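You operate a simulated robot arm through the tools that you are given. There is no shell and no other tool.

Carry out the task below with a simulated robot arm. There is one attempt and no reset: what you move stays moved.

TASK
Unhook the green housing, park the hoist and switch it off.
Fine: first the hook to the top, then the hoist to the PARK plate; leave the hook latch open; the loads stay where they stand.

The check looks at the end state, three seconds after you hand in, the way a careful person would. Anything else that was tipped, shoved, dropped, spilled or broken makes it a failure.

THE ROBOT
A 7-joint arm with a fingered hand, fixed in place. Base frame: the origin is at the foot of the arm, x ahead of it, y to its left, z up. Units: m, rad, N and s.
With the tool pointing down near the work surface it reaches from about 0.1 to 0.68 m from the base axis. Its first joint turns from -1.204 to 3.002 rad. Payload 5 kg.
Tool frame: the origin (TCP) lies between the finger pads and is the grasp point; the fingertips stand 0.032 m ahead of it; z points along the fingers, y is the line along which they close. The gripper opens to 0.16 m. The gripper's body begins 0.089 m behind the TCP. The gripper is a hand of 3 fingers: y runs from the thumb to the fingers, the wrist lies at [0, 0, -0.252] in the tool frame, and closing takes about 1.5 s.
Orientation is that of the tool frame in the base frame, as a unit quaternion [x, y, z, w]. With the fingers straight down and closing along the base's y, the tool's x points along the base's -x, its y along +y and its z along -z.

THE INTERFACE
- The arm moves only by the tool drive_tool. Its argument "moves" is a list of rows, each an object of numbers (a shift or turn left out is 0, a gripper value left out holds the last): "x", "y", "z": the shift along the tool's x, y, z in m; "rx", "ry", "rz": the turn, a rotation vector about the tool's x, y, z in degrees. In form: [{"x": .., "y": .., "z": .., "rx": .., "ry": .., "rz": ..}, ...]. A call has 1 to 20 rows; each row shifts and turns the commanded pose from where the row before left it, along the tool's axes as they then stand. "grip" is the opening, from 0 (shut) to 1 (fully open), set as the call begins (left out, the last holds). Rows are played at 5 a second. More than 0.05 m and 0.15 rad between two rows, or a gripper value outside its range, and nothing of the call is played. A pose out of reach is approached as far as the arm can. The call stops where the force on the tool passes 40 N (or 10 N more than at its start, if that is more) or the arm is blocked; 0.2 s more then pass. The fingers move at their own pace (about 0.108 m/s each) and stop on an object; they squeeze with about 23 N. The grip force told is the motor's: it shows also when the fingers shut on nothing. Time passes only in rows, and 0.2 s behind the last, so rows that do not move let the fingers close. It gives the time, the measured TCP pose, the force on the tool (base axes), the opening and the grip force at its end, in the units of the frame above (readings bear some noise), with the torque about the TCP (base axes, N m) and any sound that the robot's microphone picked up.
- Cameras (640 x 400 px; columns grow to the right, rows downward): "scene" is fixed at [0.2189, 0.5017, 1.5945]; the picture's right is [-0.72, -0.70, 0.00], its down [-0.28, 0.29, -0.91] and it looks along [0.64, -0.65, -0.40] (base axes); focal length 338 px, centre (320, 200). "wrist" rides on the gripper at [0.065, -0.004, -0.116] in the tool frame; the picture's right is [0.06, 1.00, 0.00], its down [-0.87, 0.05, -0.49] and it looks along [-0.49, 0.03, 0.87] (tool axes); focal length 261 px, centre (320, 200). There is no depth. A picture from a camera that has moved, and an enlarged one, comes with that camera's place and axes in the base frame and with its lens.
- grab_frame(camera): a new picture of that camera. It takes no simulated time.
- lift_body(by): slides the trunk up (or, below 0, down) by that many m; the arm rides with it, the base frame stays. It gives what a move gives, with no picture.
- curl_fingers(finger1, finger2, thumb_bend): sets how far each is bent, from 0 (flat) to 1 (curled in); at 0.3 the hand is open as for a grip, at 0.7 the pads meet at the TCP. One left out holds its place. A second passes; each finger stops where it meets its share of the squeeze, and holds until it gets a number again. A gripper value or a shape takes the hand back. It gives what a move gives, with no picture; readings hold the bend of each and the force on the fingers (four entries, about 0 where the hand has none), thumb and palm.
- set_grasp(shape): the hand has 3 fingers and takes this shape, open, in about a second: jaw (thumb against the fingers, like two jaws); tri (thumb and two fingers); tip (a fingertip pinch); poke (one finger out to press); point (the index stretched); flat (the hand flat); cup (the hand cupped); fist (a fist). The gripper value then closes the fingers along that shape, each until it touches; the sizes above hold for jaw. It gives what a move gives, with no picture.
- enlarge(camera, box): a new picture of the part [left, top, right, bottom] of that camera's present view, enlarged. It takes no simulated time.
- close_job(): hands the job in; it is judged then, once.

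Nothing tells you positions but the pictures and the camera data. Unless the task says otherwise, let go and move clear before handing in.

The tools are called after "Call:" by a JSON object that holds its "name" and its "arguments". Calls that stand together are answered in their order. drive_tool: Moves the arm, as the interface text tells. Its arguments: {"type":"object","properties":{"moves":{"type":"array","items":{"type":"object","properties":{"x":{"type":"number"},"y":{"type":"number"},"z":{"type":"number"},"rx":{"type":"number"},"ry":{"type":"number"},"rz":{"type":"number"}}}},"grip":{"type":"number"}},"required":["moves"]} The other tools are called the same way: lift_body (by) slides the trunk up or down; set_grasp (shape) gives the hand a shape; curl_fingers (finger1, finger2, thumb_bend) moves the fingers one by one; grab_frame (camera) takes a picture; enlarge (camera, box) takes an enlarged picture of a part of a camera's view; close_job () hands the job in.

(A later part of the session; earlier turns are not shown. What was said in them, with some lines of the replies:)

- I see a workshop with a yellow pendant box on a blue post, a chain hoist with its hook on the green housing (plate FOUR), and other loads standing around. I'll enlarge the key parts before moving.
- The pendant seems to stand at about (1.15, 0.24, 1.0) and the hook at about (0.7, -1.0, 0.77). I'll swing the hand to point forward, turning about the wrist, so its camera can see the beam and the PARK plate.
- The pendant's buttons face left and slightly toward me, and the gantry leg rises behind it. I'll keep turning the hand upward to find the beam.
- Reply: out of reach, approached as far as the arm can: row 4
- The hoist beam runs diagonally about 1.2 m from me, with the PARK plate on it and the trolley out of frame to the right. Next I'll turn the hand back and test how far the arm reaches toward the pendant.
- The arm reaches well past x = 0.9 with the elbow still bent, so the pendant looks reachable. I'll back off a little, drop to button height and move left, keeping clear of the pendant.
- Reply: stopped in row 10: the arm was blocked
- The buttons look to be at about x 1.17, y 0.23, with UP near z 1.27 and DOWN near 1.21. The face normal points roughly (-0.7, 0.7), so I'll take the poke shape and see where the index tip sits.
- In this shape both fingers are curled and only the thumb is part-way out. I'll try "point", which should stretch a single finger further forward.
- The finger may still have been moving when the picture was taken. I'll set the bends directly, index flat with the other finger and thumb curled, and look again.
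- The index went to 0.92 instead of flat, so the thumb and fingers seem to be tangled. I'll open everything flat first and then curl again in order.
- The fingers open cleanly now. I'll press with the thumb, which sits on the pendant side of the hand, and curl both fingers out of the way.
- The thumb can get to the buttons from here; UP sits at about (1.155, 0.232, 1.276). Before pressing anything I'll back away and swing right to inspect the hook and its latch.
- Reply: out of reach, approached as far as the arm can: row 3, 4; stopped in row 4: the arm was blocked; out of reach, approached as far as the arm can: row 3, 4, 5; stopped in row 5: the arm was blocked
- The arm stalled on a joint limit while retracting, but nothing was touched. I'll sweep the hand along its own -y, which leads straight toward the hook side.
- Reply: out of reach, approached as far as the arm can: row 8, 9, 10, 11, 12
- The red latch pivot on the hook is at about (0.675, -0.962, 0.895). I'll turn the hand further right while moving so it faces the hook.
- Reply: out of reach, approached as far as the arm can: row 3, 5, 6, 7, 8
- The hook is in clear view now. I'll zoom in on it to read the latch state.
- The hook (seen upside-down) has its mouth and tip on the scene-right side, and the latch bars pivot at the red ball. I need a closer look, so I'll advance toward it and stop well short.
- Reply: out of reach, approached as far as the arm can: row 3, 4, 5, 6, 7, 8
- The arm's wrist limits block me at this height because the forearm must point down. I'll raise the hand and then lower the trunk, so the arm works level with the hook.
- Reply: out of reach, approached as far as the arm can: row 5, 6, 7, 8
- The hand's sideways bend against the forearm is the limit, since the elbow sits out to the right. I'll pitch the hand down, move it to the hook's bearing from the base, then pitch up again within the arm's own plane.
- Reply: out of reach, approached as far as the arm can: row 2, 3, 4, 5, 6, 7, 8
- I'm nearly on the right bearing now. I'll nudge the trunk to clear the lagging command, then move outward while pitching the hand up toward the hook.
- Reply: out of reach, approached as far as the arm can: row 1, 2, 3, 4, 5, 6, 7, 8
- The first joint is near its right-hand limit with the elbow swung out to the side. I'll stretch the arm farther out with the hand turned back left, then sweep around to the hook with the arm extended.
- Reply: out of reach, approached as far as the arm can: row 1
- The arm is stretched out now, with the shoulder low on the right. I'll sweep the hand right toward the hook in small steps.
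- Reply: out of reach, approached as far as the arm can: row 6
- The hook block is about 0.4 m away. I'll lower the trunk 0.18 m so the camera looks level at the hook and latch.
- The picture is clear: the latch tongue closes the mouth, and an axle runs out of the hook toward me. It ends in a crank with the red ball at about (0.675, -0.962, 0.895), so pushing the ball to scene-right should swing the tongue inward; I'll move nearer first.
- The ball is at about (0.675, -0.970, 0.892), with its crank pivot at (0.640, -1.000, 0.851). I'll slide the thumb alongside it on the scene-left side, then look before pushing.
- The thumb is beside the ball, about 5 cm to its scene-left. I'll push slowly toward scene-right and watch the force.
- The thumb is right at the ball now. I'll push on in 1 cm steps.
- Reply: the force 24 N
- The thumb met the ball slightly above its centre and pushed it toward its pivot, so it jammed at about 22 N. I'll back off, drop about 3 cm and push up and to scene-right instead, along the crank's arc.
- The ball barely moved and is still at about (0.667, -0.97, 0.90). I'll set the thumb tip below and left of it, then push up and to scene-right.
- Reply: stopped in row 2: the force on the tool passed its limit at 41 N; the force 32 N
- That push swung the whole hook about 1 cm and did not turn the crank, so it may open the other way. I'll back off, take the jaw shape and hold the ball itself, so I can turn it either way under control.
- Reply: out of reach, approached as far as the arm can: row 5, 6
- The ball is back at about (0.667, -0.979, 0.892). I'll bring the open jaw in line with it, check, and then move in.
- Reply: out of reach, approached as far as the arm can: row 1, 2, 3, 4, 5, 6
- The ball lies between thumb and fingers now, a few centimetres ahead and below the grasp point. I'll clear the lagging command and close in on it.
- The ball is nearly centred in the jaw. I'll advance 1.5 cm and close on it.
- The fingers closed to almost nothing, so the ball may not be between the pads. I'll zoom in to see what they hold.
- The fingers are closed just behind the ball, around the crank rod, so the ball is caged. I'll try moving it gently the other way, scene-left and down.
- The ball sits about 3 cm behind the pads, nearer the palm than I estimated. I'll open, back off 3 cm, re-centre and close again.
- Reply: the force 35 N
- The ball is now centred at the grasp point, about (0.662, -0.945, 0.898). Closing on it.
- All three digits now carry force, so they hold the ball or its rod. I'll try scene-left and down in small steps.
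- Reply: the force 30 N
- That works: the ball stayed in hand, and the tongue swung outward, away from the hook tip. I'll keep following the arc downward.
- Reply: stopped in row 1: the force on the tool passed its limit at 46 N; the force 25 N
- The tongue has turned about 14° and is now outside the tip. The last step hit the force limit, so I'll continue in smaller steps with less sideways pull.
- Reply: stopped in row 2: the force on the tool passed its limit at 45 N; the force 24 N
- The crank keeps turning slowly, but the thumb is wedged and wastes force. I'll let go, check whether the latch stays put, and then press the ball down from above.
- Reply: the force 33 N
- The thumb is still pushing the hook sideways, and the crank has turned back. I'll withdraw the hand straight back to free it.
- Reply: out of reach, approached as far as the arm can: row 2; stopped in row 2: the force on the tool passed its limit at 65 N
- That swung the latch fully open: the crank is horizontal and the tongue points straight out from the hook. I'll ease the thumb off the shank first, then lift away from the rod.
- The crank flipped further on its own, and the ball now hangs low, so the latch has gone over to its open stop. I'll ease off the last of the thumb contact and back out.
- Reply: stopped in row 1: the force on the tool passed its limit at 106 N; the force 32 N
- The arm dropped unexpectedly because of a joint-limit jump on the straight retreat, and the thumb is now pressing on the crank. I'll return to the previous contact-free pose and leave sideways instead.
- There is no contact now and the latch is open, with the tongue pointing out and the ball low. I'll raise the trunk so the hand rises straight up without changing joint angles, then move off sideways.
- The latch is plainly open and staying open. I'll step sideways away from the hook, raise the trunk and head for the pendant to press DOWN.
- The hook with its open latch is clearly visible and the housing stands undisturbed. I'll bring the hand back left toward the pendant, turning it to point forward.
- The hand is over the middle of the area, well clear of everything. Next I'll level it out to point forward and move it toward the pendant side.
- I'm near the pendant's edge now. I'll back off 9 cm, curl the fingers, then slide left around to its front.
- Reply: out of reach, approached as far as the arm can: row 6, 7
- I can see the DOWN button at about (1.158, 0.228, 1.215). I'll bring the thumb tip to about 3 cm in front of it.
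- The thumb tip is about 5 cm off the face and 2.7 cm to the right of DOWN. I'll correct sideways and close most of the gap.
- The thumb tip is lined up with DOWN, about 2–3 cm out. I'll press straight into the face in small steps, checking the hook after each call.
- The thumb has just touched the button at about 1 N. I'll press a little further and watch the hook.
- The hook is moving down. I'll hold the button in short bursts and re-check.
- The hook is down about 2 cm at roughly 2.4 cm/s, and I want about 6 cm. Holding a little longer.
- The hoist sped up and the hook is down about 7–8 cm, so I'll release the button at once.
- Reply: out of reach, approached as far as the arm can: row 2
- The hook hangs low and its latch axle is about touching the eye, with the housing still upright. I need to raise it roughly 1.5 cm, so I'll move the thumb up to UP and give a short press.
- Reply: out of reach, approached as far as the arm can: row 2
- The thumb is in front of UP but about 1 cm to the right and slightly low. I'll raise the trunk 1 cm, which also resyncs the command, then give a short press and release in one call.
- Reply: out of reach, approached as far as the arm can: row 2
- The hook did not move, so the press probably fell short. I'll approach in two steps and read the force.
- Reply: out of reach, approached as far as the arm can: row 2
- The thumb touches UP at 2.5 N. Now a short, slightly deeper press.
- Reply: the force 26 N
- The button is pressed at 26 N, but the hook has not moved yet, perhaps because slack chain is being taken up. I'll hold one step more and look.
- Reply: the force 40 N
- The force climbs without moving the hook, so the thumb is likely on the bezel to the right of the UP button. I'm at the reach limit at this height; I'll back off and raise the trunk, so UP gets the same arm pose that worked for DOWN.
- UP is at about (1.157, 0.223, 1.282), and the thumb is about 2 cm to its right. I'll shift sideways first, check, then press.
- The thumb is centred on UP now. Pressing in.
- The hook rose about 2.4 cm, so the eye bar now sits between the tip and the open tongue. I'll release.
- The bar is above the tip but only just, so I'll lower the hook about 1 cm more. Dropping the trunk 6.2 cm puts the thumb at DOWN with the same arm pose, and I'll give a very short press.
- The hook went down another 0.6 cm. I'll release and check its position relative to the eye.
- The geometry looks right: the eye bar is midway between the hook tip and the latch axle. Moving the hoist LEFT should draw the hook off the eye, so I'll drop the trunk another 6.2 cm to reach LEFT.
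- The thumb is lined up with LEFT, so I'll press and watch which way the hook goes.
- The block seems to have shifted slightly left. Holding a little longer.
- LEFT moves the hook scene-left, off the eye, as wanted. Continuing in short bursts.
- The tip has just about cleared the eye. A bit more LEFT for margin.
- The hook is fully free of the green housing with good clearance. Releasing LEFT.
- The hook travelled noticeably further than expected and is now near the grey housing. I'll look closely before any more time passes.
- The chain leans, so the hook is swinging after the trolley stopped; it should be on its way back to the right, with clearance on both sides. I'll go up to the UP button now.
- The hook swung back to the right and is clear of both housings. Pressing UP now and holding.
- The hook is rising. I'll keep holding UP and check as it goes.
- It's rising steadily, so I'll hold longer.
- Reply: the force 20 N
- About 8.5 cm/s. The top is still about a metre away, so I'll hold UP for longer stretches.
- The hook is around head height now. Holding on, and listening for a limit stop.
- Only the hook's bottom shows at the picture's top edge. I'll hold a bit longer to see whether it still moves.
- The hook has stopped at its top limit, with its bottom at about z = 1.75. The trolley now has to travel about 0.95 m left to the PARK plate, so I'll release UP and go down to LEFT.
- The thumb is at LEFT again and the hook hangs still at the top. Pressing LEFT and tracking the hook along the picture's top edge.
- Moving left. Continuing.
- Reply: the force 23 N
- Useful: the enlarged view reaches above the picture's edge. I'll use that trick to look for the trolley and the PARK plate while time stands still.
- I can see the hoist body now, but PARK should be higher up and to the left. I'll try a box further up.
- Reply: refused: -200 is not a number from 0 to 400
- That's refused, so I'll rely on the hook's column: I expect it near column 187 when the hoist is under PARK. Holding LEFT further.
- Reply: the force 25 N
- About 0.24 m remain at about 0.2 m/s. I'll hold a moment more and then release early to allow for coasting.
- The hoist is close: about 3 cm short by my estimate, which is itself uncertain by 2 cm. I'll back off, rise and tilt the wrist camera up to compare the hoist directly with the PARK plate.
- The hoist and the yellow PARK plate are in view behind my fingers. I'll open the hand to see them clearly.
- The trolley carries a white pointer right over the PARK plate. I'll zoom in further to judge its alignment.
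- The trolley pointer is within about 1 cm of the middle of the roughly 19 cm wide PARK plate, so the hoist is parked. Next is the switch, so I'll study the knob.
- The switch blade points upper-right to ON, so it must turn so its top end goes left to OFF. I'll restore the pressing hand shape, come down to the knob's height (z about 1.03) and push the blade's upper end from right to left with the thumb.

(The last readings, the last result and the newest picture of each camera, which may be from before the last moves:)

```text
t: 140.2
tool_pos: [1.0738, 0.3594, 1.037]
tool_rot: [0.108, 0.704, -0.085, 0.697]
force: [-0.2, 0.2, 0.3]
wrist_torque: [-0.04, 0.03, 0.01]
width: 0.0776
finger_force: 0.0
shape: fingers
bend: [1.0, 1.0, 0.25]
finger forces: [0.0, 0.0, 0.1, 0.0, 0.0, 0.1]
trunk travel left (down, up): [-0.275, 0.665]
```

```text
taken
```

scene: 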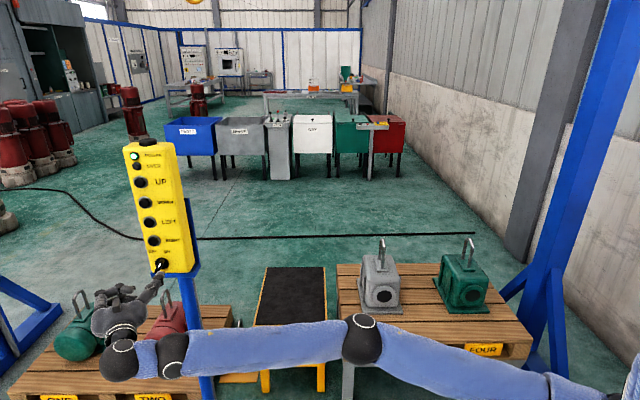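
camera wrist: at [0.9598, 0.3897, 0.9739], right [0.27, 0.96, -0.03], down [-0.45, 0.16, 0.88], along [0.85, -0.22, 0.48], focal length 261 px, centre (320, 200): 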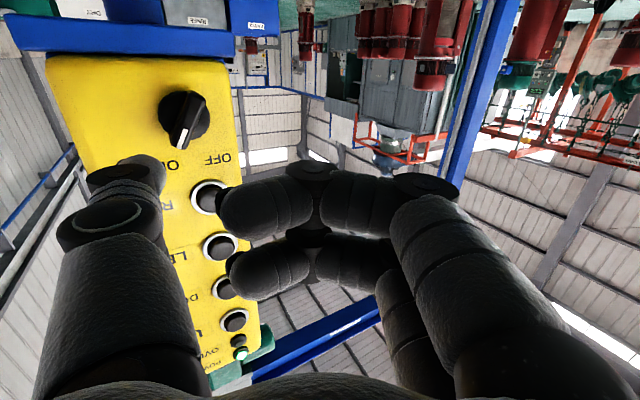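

The knob centre is at about (1.147, 0.222, 1.019), and the thumb is at the right height. I'll shift it to the right of the blade and move toward the face.

Call:
{"name": "drive_tool", "arguments": {"moves": [{"y": -0.0148, "z": -0.0083}, {"y": -0.0075, "z": 0.0134}, {"y": -0.0075, "z": 0.0134}]}}

Call:
{"name": "grab_frame", "arguments": {"camera": "wrist"}}

Call:
{"name": "enlarge", "arguments": {"camera": "scene", "box": [120, 210, 210, 300]}}

```text
t: 141.0
tool_pos: [1.0838, 0.3247, 1.0328]
tool_rot: [0.107, 0.705, -0.083, 0.697]
force: [-0.4, 0.1, -0.8]
wrist_torque: [0.02, 0.0, 0.0]
width: 0.0772
finger_force: 0.2
shape: fingers
bend: [1.0, 1.0, 0.25]
finger forces: [0.0, 0.0, 0.0, 0.0, 0.0, 0.1]
trunk travel left (down, up): [-0.275, 0.665]
```

```text
taken
camera wrist: at [0.9705, 0.3554, 0.9715], right [0.27, 0.96, -0.03], down [-0.45, 0.16, 0.88], along [0.85, -0.22, 0.48], focal length 261 px, centre (320, 200)
```

wrist: 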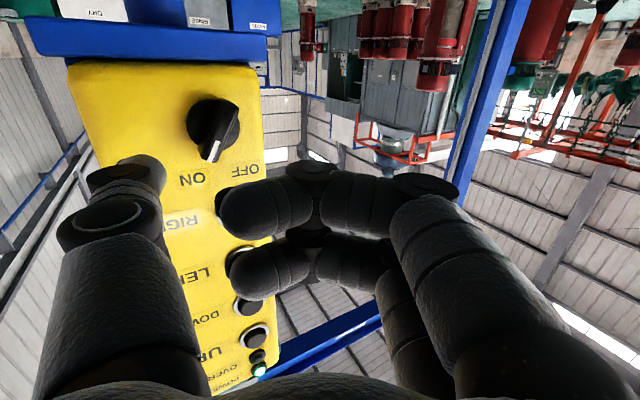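

```text
4.44 times, centred on (165, 255) of scene
camera zoom: at [0.2189, 0.5017, 1.5945], right [-0.72, -0.7, 0.0], down [-0.28, 0.29, -0.91], along [0.64, -0.65, -0.4], focal length 1501 px, centre (1009, -44)
```

zoom: 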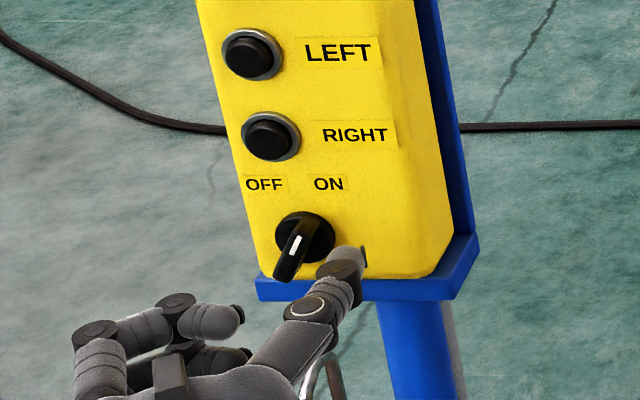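

The view is good: the thumb tip is right of the blade and a touch low. I'll raise it 1 cm and close the last 3 cm to the face.

Call:
{"name": "drive_tool", "arguments": {"moves": [{"x": -0.005, "y": -0.0075, "z": 0.0134}, {"x": -0.005, "y": -0.007, "z": 0.0125}]}}

Call:
{"name": "enlarge", "arguments": {"camera": "scene", "box": [120, 210, 210, 300]}}

Call:
{"name": "grab_frame", "arguments": {"camera": "wrist"}}

```text
t: 141.6
tool_pos: [1.105, 0.3058, 1.0432]
tool_rot: [0.108, 0.704, -0.084, 0.697]
force: [-0.1, 0.1, 0.7]
wrist_torque: [0.01, -0.02, 0.04]
width: 0.0774
finger_force: 0.0
shape: fingers
bend: [1.0, 1.0, 0.25]
finger forces: [0.0, 0.0, 0.0, 0.0, 0.1, 0.0]
trunk travel left (down, up): [-0.275, 0.665]
```

```text
4.44 times, centred on (165, 255) of scene
camera zoom: at [0.2189, 0.5017, 1.5945], right [-0.72, -0.7, 0.0], down [-0.28, 0.29, -0.91], along [0.64, -0.65, -0.4], focal length 1501 px, centre (1009, -44)
```

zoom: 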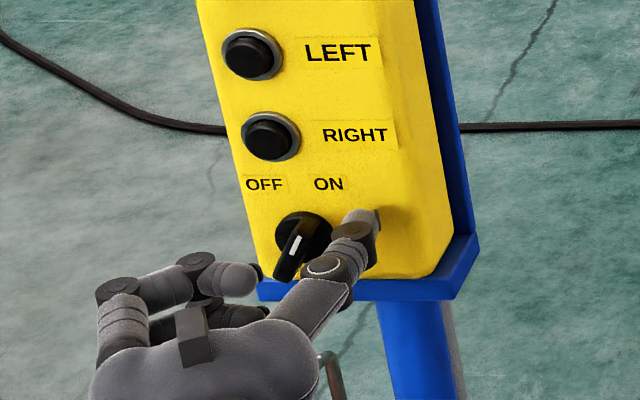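

```text
taken
camera wrist: at [0.9915, 0.3354, 0.9801], right [0.27, 0.96, -0.03], down [-0.45, 0.15, 0.88], along [0.85, -0.22, 0.48], focal length 261 px, centre (320, 200)
```

wrist: 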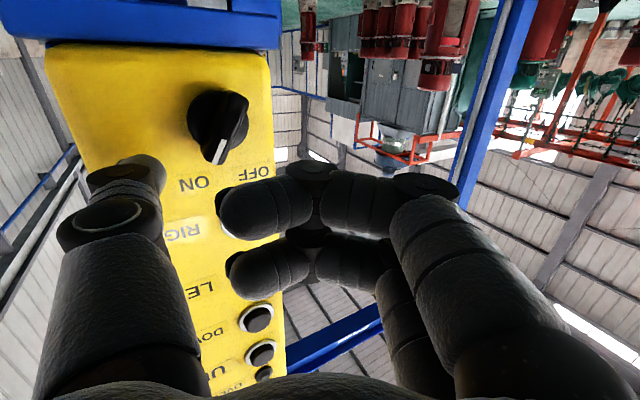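

The thumb tip is beside the blade's upper end, right against the face. Now I'll push left toward OFF in small steps.

Call:
{"name": "drive_tool", "arguments": {"moves": [{"y": 0.007, "z": 0.0039}, {"y": 0.007, "z": 0.0039}, {"y": 0.007, "z": 0.0039}]}}

Call:
{"name": "enlarge", "arguments": {"camera": "scene", "box": [120, 210, 210, 300]}}

```text
t: 142.4
tool_pos: [1.123, 0.323, 1.0459]
tool_rot: [0.109, 0.704, -0.084, 0.696]
force: [-0.4, -1.3, 0.8]
wrist_torque: [0.0, -0.02, -0.01]
width: 0.0774
finger_force: 0.1
shape: fingers
bend: [1.0, 1.0, 0.25]
finger forces: [0.0, 0.0, 0.0, 0.1, 0.7, 0.0]
trunk travel left (down, up): [-0.275, 0.665]
```

```text
4.44 times, centred on (165, 255) of scene
camera zoom: at [0.2189, 0.5017, 1.5945], right [-0.72, -0.7, 0.0], down [-0.28, 0.29, -0.91], along [0.64, -0.65, -0.4], focal length 1501 px, centre (1009, -44)
```

zoom: 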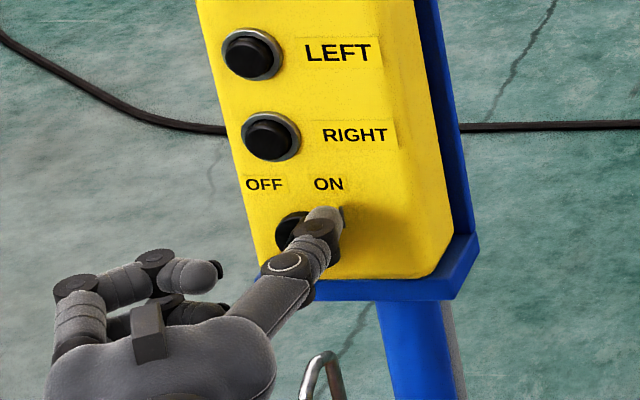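

Contact is just beginning. Continuing to push left.

Call:
{"name": "drive_tool", "arguments": {"moves": [{"y": 0.007, "z": 0.0039}, {"y": 0.007, "z": 0.0039}]}}

Call:
{"name": "enlarge", "arguments": {"camera": "scene", "box": [120, 210, 210, 300]}}

Call:
{"name": "grab_frame", "arguments": {"camera": "wrist"}}

```text
t: 143.0
tool_pos: [1.1316, 0.3325, 1.0462]
tool_rot: [0.109, 0.704, -0.084, 0.697]
force: [-3.8, -6.4, 8.7]
wrist_torque: [-0.98, 0.13, -0.38]
width: 0.0811
finger_force: 5.8
shape: fingers
bend: [1.0, 1.0, 0.22]
finger forces: [0.1, 0.0, 0.0, 0.1, 11.5, 0.1]
trunk travel left (down, up): [-0.275, 0.665]
```

```text
4.44 times, centred on (165, 255) of scene
camera zoom: at [0.2189, 0.5017, 1.5945], right [-0.72, -0.7, 0.0], down [-0.28, 0.29, -0.91], along [0.64, -0.65, -0.4], focal length 1501 px, centre (1009, -44)
```

zoom: 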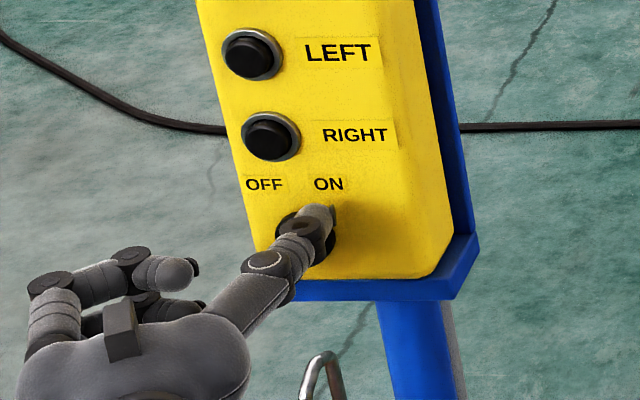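

```text
taken
camera wrist: at [1.0174, 0.3619, 0.9846], right [0.27, 0.96, -0.03], down [-0.45, 0.16, 0.88], along [0.85, -0.22, 0.48], focal length 261 px, centre (320, 200)
```

wrist: 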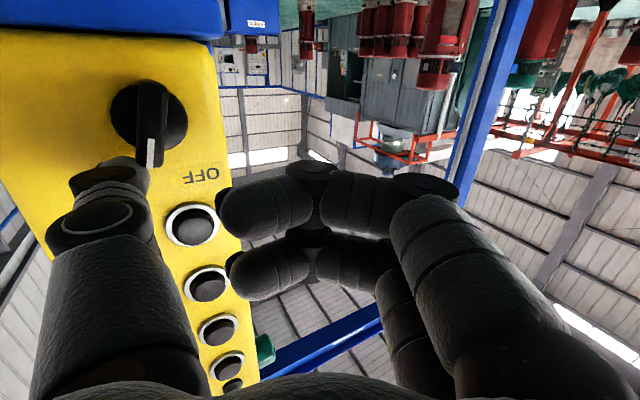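

The blade has turned to about vertical. I'll keep pushing left with a slight downward bias so the thumb doesn't ride over the end.

Call:
{"name": "drive_tool", "arguments": {"moves": [{"x": 0.003, "y": 0.007, "z": 0.0039}, {"x": 0.002, "y": 0.007, "z": 0.0039}]}}

Call:
{"name": "grab_frame", "arguments": {"camera": "wrist"}}

Call:
{"name": "enlarge", "arguments": {"camera": "scene", "box": [120, 110, 240, 300]}}

```text
t: 143.6
tool_pos: [1.1389, 0.3402, 1.0471]
tool_rot: [0.109, 0.702, -0.083, 0.698]
force: [-13.4, -10.0, 27.9]
wrist_torque: [-3.18, 0.7, -1.26]
width: 0.0861
finger_force: 15.4
shape: fingers
bend: [1.0, 1.0, 0.08]
finger forces: [0.1, 0.1, 0.0, 0.0, 30.6, 0.0]
out of reach, approached as far as the arm can: row 2
trunk travel left (down, up): [-0.275, 0.665]
```

```text
taken
camera wrist: at [1.0263, 0.37, 0.9837], right [0.27, 0.96, -0.03], down [-0.46, 0.15, 0.88], along [0.85, -0.22, 0.48], focal length 261 px, centre (320, 200)
```

wrist: 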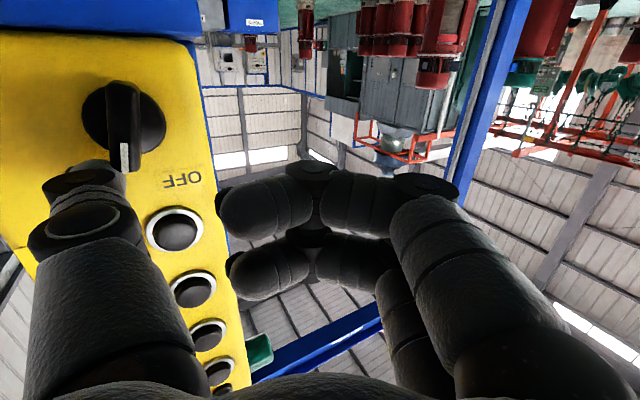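

```text
2.11 times, centred on (180, 205) of scene
camera zoom: at [0.2189, 0.5017, 1.5945], right [-0.72, -0.7, 0.0], down [-0.28, 0.29, -0.91], along [0.64, -0.65, -0.4], focal length 711 px, centre (615, 190)
```

zoom: 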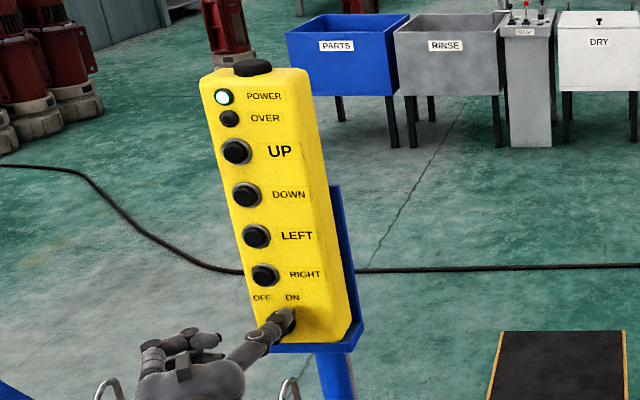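

The blade is upright, but the thumb slid onto its end and is pressing down on it; the POWER lamp is still lit. I'll back off to the right, go 1.5 cm lower and push again on the blade's side.

Call:
{"name": "drive_tool", "arguments": {"moves": [{"x": -0.005, "y": -0.01, "z": -0.0055}, {"y": -0.014, "z": -0.0078}, {"y": -0.007, "z": -0.0039}, {"x": 0.01}, {"x": 0.01}]}}

Call:
{"name": "grab_frame", "arguments": {"camera": "wrist"}}

Call:
{"name": "enlarge", "arguments": {"camera": "scene", "box": [120, 210, 210, 300]}}

```text
t: 144.8
tool_pos: [1.1201, 0.3164, 1.0255]
tool_rot: [0.108, 0.704, -0.085, 0.697]
force: [0.2, 1.0, -0.4]
wrist_torque: [-0.01, -0.05, -0.03]
width: 0.0776
finger_force: 0.0
shape: fingers
bend: [1.0, 1.0, 0.25]
finger forces: [0.0, 0.0, 0.0, 0.0, 0.1, 0.0]
trunk travel left (down, up): [-0.275, 0.665]
```

```text
taken
camera wrist: at [1.0059, 0.3464, 0.9624], right [0.27, 0.96, -0.03], down [-0.45, 0.16, 0.88], along [0.85, -0.22, 0.48], focal length 261 px, centre (320, 200)
```

wrist: 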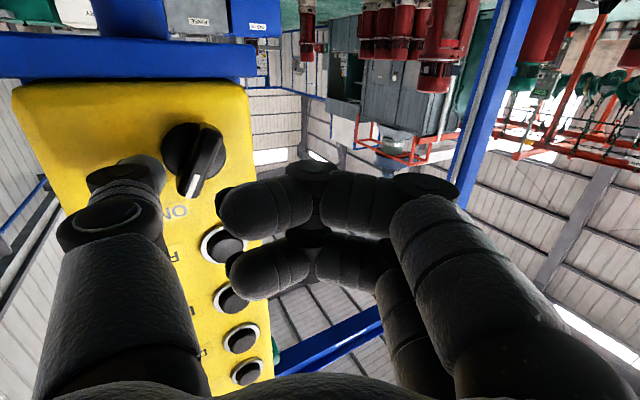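

```text
4.44 times, centred on (165, 255) of scene
camera zoom: at [0.2189, 0.5017, 1.5945], right [-0.72, -0.7, 0.0], down [-0.28, 0.29, -0.91], along [0.64, -0.65, -0.4], focal length 1501 px, centre (1009, -44)
```

zoom: 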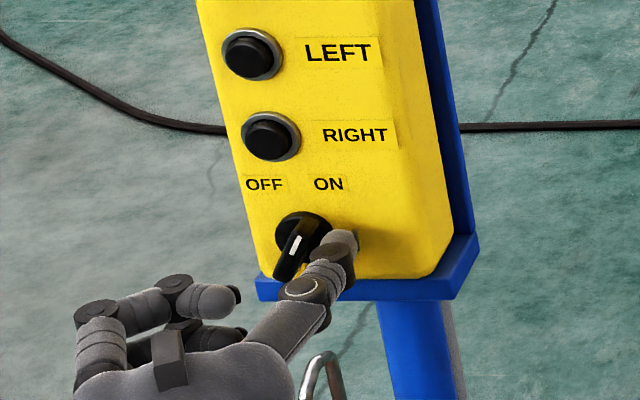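

The knob sprang back to ON, so it must pass the middle without the thumb slipping off. I'll set the thumb between the two heights tried, about 1.5 cm above the knob's centre, and push through.

Call:
{"name": "drive_tool", "arguments": {"moves": [{"x": -0.0085}, {"y": 0.007, "z": 0.0039}, {"y": 0.007, "z": 0.0039}, {"y": 0.007, "z": 0.0039}]}}

Call:
{"name": "grab_frame", "arguments": {"camera": "wrist"}}

```text
t: 145.8
tool_pos: [1.136, 0.3332, 1.0345]
tool_rot: [0.108, 0.704, -0.084, 0.697]
force: [-3.0, -2.0, 4.7]
wrist_torque: [-0.36, 0.09, -0.26]
width: 0.079
finger_force: 2.2
shape: fingers
bend: [1.0, 1.0, 0.23]
finger forces: [0.0, 0.0, 0.0, 0.0, 4.9, 0.0]
trunk travel left (down, up): [-0.275, 0.665]
```

```text
taken
camera wrist: at [1.0219, 0.3625, 0.972], right [0.27, 0.96, -0.03], down [-0.45, 0.15, 0.88], along [0.85, -0.22, 0.48], focal length 261 px, centre (320, 200)
```

wrist: 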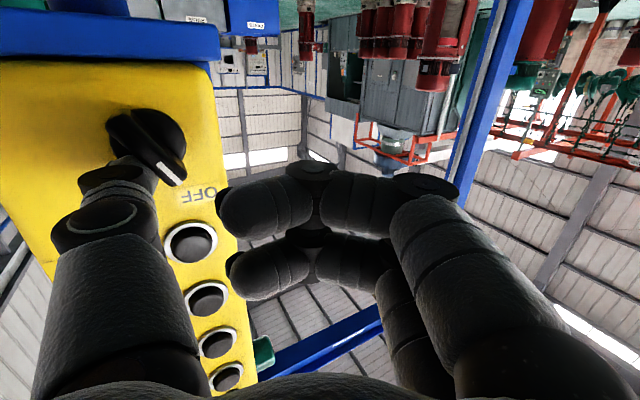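

The blade now points to OFF. Checking the POWER lamp.

Call:
{"name": "enlarge", "arguments": {"camera": "scene", "box": [120, 130, 220, 300]}}

Call:
{"name": "drive_tool", "arguments": {"moves": [{"y": -0.01, "z": -0.0055}, {"y": -0.014, "z": -0.0078}, {"y": 0.006, "z": -0.014}, {"z": -0.02}]}}

Call:
{"name": "enlarge", "arguments": {"camera": "scene", "box": [120, 130, 220, 300]}}

Call:
{"name": "grab_frame", "arguments": {"camera": "wrist"}}

```text
2.35 times, centred on (170, 215) of scene
camera zoom: at [0.2189, 0.5017, 1.5945], right [-0.72, -0.7, 0.0], down [-0.28, 0.29, -0.91], along [0.64, -0.65, -0.4], focal length 795 px, centre (673, 165)
```

zoom: 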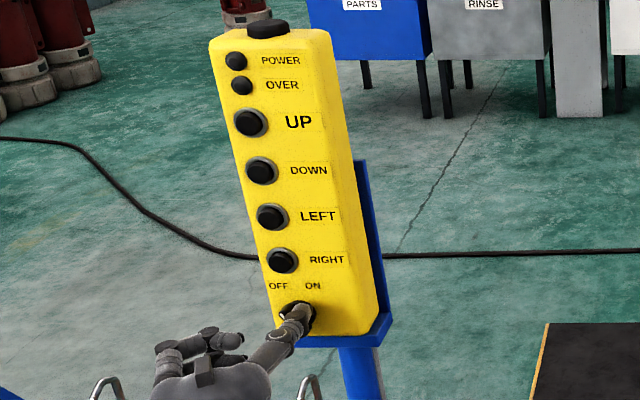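

```text
t: 146.8
tool_pos: [1.0863, 0.3266, 1.0326]
tool_rot: [0.109, 0.704, -0.085, 0.696]
force: [-0.5, -0.3, -0.4]
wrist_torque: [0.0, 0.01, 0.01]
width: 0.0776
finger_force: 0.1
shape: fingers
bend: [1.0, 1.0, 0.25]
finger forces: [0.0, 0.1, 0.0, 0.0, 0.0, 0.0]
trunk travel left (down, up): [-0.275, 0.665]
```

```text
2.35 times, centred on (170, 215) of scene
camera zoom: at [0.2189, 0.5017, 1.5945], right [-0.72, -0.7, 0.0], down [-0.28, 0.29, -0.91], along [0.64, -0.65, -0.4], focal length 795 px, centre (673, 165)
```

zoom: 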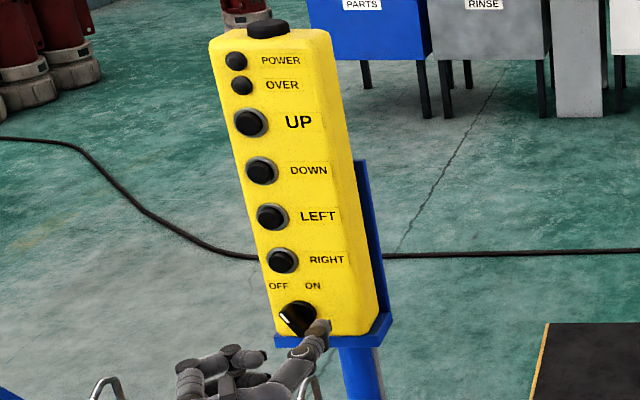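

```text
taken
camera wrist: at [0.9724, 0.3567, 0.9703], right [0.27, 0.96, -0.03], down [-0.45, 0.16, 0.88], along [0.85, -0.22, 0.48], focal length 261 px, centre (320, 200)
```

wrist: 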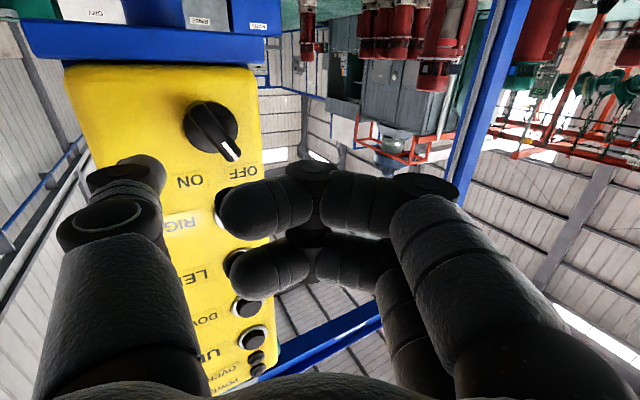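

The POWER lamp is out and the switch points to OFF. I'll back away from the pendant, then take a final look at the hoist, hook and loads.

Call:
{"name": "drive_tool", "arguments": {"moves": [{"z": -0.02, "y": 0.01}, {"z": -0.02, "y": 0.01}]}}

Call:
{"name": "lift_body", "arguments": {"by": 0.3}}

Call:
{"name": "lift_body", "arguments": {"by": 0.13}}

Call:
{"name": "curl_fingers", "arguments": {"finger1": 0.1, "finger2": 0.1, "thumb_bend": 0}}

Call:
{"name": "drive_tool", "arguments": {"moves": [{"ry": -8}, {"ry": -8}, {"ry": -8}]}}

Call:
{"name": "grab_frame", "arguments": {"camera": "wrist"}}

Call:
{"name": "grab_frame", "arguments": {"camera": "scene"}}

Call:
{"name": "enlarge", "arguments": {"camera": "scene", "box": [100, 0, 300, 2]}}

```text
t: 147.4
tool_pos: [1.0517, 0.3597, 1.0346]
tool_rot: [0.108, 0.704, -0.085, 0.697]
force: [-0.5, 0.2, 0.4]
wrist_torque: [0.0, 0.03, -0.03]
width: 0.0776
finger_force: 0.0
shape: fingers
bend: [1.0, 1.0, 0.25]
finger forces: [0.1, 0.0, 0.0, 0.0, 0.0, 0.0]
trunk travel left (down, up): [-0.275, 0.665]
```

```text
t: 150.4
tool_pos: [1.0525, 0.3595, 1.3341]
tool_rot: [0.108, 0.704, -0.084, 0.697]
force: [-0.7, 0.5, -0.2]
wrist_torque: [0.0, 0.02, -0.01]
width: 0.0777
finger_force: 0.1
shape: fingers
bend: [1.0, 1.0, 0.25]
finger forces: [0.0, 0.1, 0.0, 0.0, 0.0, 0.0]
trunk travel left (down, up): [-0.575, 0.365]
```

```text
t: 152.0
tool_pos: [1.0532, 0.3615, 1.4633]
tool_rot: [0.108, 0.704, -0.085, 0.696]
force: [0.6, 0.4, -0.1]
wrist_torque: [-0.01, -0.01, 0.02]
width: 0.0774
finger_force: 0.0
shape: fingers
bend: [1.0, 1.0, 0.25]
finger forces: [0.0, 0.0, 0.1, 0.0, 0.0, 0.0]
trunk travel left (down, up): [-0.705, 0.235]
```

```text
t: 153.0
tool_pos: [1.0521, 0.3604, 1.4643]
tool_rot: [0.107, 0.704, -0.084, 0.697]
force: [-0.1, 0.8, -0.2]
wrist_torque: [0.0, 0.0, -0.02]
width: 0.2149
finger_force: 0.0
shape: fingers
bend: [0.1, 0.1, 0.0]
finger forces: [0.1, 0.0, 0.0, 0.0, 0.0, 0.0]
trunk travel left (down, up): [-0.705, 0.235]
```

```text
t: 153.8
tool_pos: [1.0517, 0.3612, 1.4635]
tool_rot: [0.088, 0.543, -0.105, 0.829]
force: [0.3, 0.4, 0.0]
wrist_torque: [-0.04, -0.04, 0.0]
width: 0.2149
finger_force: 0.1
shape: fingers
bend: [0.1, 0.1, 0.0]
finger forces: [0.1, 0.1, 0.0, 0.0, 0.0, 0.0]
trunk travel left (down, up): [-0.705, 0.235]
```

```text
taken
camera wrist: at [0.974, 0.3809, 1.359], right [0.29, 0.96, -0.03], down [-0.76, 0.25, 0.61], along [0.59, -0.16, 0.79], focal length 261 px, centre (320, 200)
```

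wrist: 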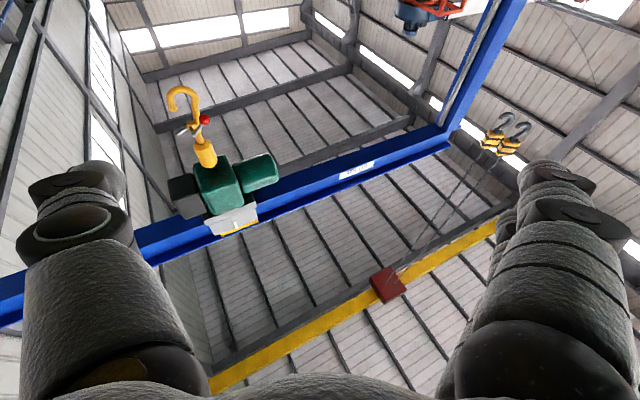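

```text
taken
```

scene: 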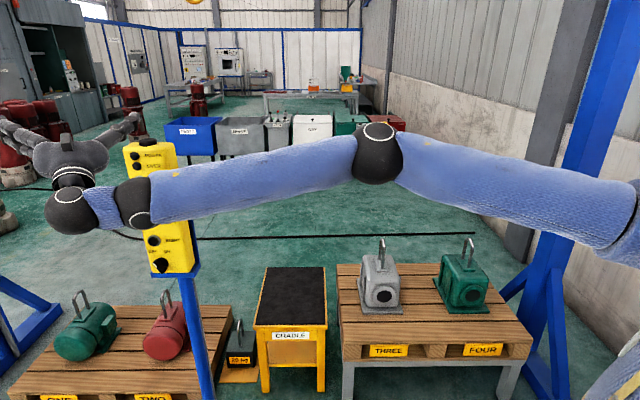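

```text
3.20 times, centred on (200, 1) of scene
camera zoom: at [0.2189, 0.5017, 1.5945], right [-0.72, -0.7, 0.0], down [-0.28, 0.29, -0.91], along [0.64, -0.65, -0.4], focal length 1081 px, centre (704, 837)
```

zoom: 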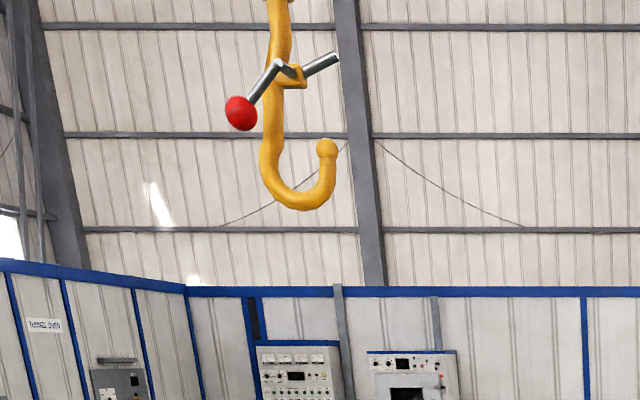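

The latch is open, the hook is at the top, and the loads stand untouched. One more close look at the pointer against the PARK plate.

Call:
{"name": "enlarge", "arguments": {"camera": "wrist", "box": [195, 190, 275, 250]}}

Call:
{"name": "enlarge", "arguments": {"camera": "scene", "box": [330, 220, 530, 360]}}

```text
6.67 times, centred on (235, 220) of wrist
camera zoom: at [0.974, 0.3809, 1.359], right [0.29, 0.96, -0.03], down [-0.76, 0.25, 0.61], along [0.59, -0.16, 0.79], focal length 1738 px, centre (887, 67)
```

zoom: 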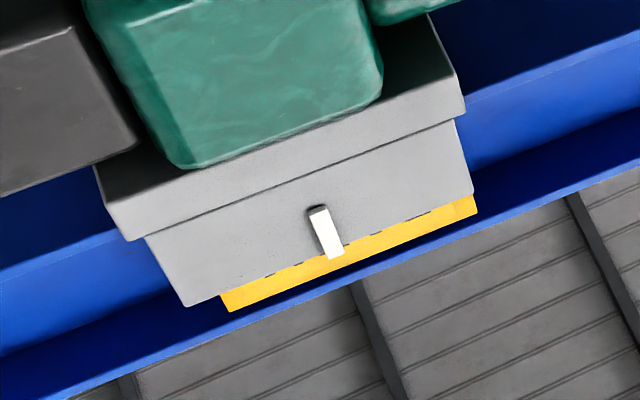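

```text
2.86 times, centred on (430, 290) of scene
camera zoom: at [0.2189, 0.5017, 1.5945], right [-0.72, -0.7, 0.0], down [-0.28, 0.29, -0.91], along [0.64, -0.65, -0.4], focal length 965 px, centre (6, -57)
```

zoom: 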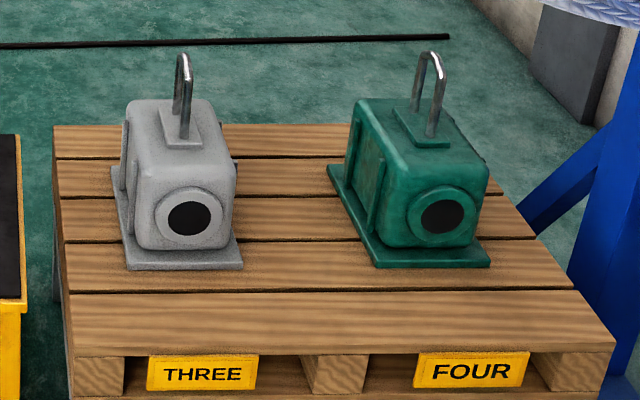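

The pointer sits within a centimetre of the PARK plate's middle, and the green housing stands exactly where it was. I'll raise the arm a little more for clearance and hand in.

Call:
{"name": "lift_body", "arguments": {"by": 0.1}}

Call:
{"name": "grab_frame", "arguments": {"camera": "scene"}}

```text
t: 155.1
tool_pos: [1.0535, 0.3591, 1.5623]
tool_rot: [0.087, 0.545, -0.105, 0.828]
force: [0.2, 0.8, -0.5]
wrist_torque: [0.02, -0.01, 0.0]
width: 0.2151
finger_force: 0.1
shape: fingers
bend: [0.1, 0.1, 0.0]
finger forces: [0.1, 0.0, 0.1, 0.0, 0.1, 0.1]
trunk travel left (down, up): [-0.805, 0.135]
```

```text
taken
```

scene: 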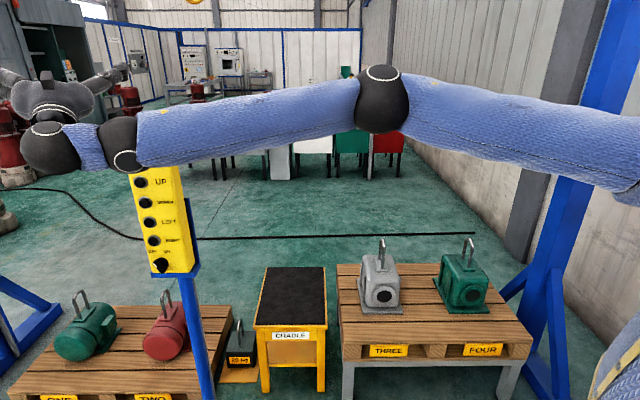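

Everything is in its final state: the hook is free with its latch open and at the top, the hoist is at PARK, the switch is OFF, and the loads are where they stood. Handing in.

Call:
{"name": "close_job", "arguments": {}}

```text
The job is handed in.
```

The green housing is unhooked, the hoist is parked and the power is off. I've handed the job in, but no verdict has come back yet.

- **Unhooking:** I opened the latch, lowered the hook and moved the hoist left until the hook came clear of the eye. The latch is still open.
- **Parking:** I ran the hook up until it stopped at the top, then moved the hoist to the PARK plate. Its pointer is about 1 cm short of the plate's middle; the plate is about 19 cm wide. I left it there rather than risk overshooting.
- **Switch:** The knob points to OFF and the POWER lamp is out.
- **Loads:** The green housing is where it started, and none of the other loads looks moved in the final pictures.

Two things went less cleanly. While I was opening the latch, the arm dropped suddenly and pushed hard on the latch handle, with a force of about 106 N. After I released LEFT, the hook swung to within about 4 cm of the grey housing's eye, but I saw no sign that it touched. I found no damage from either.
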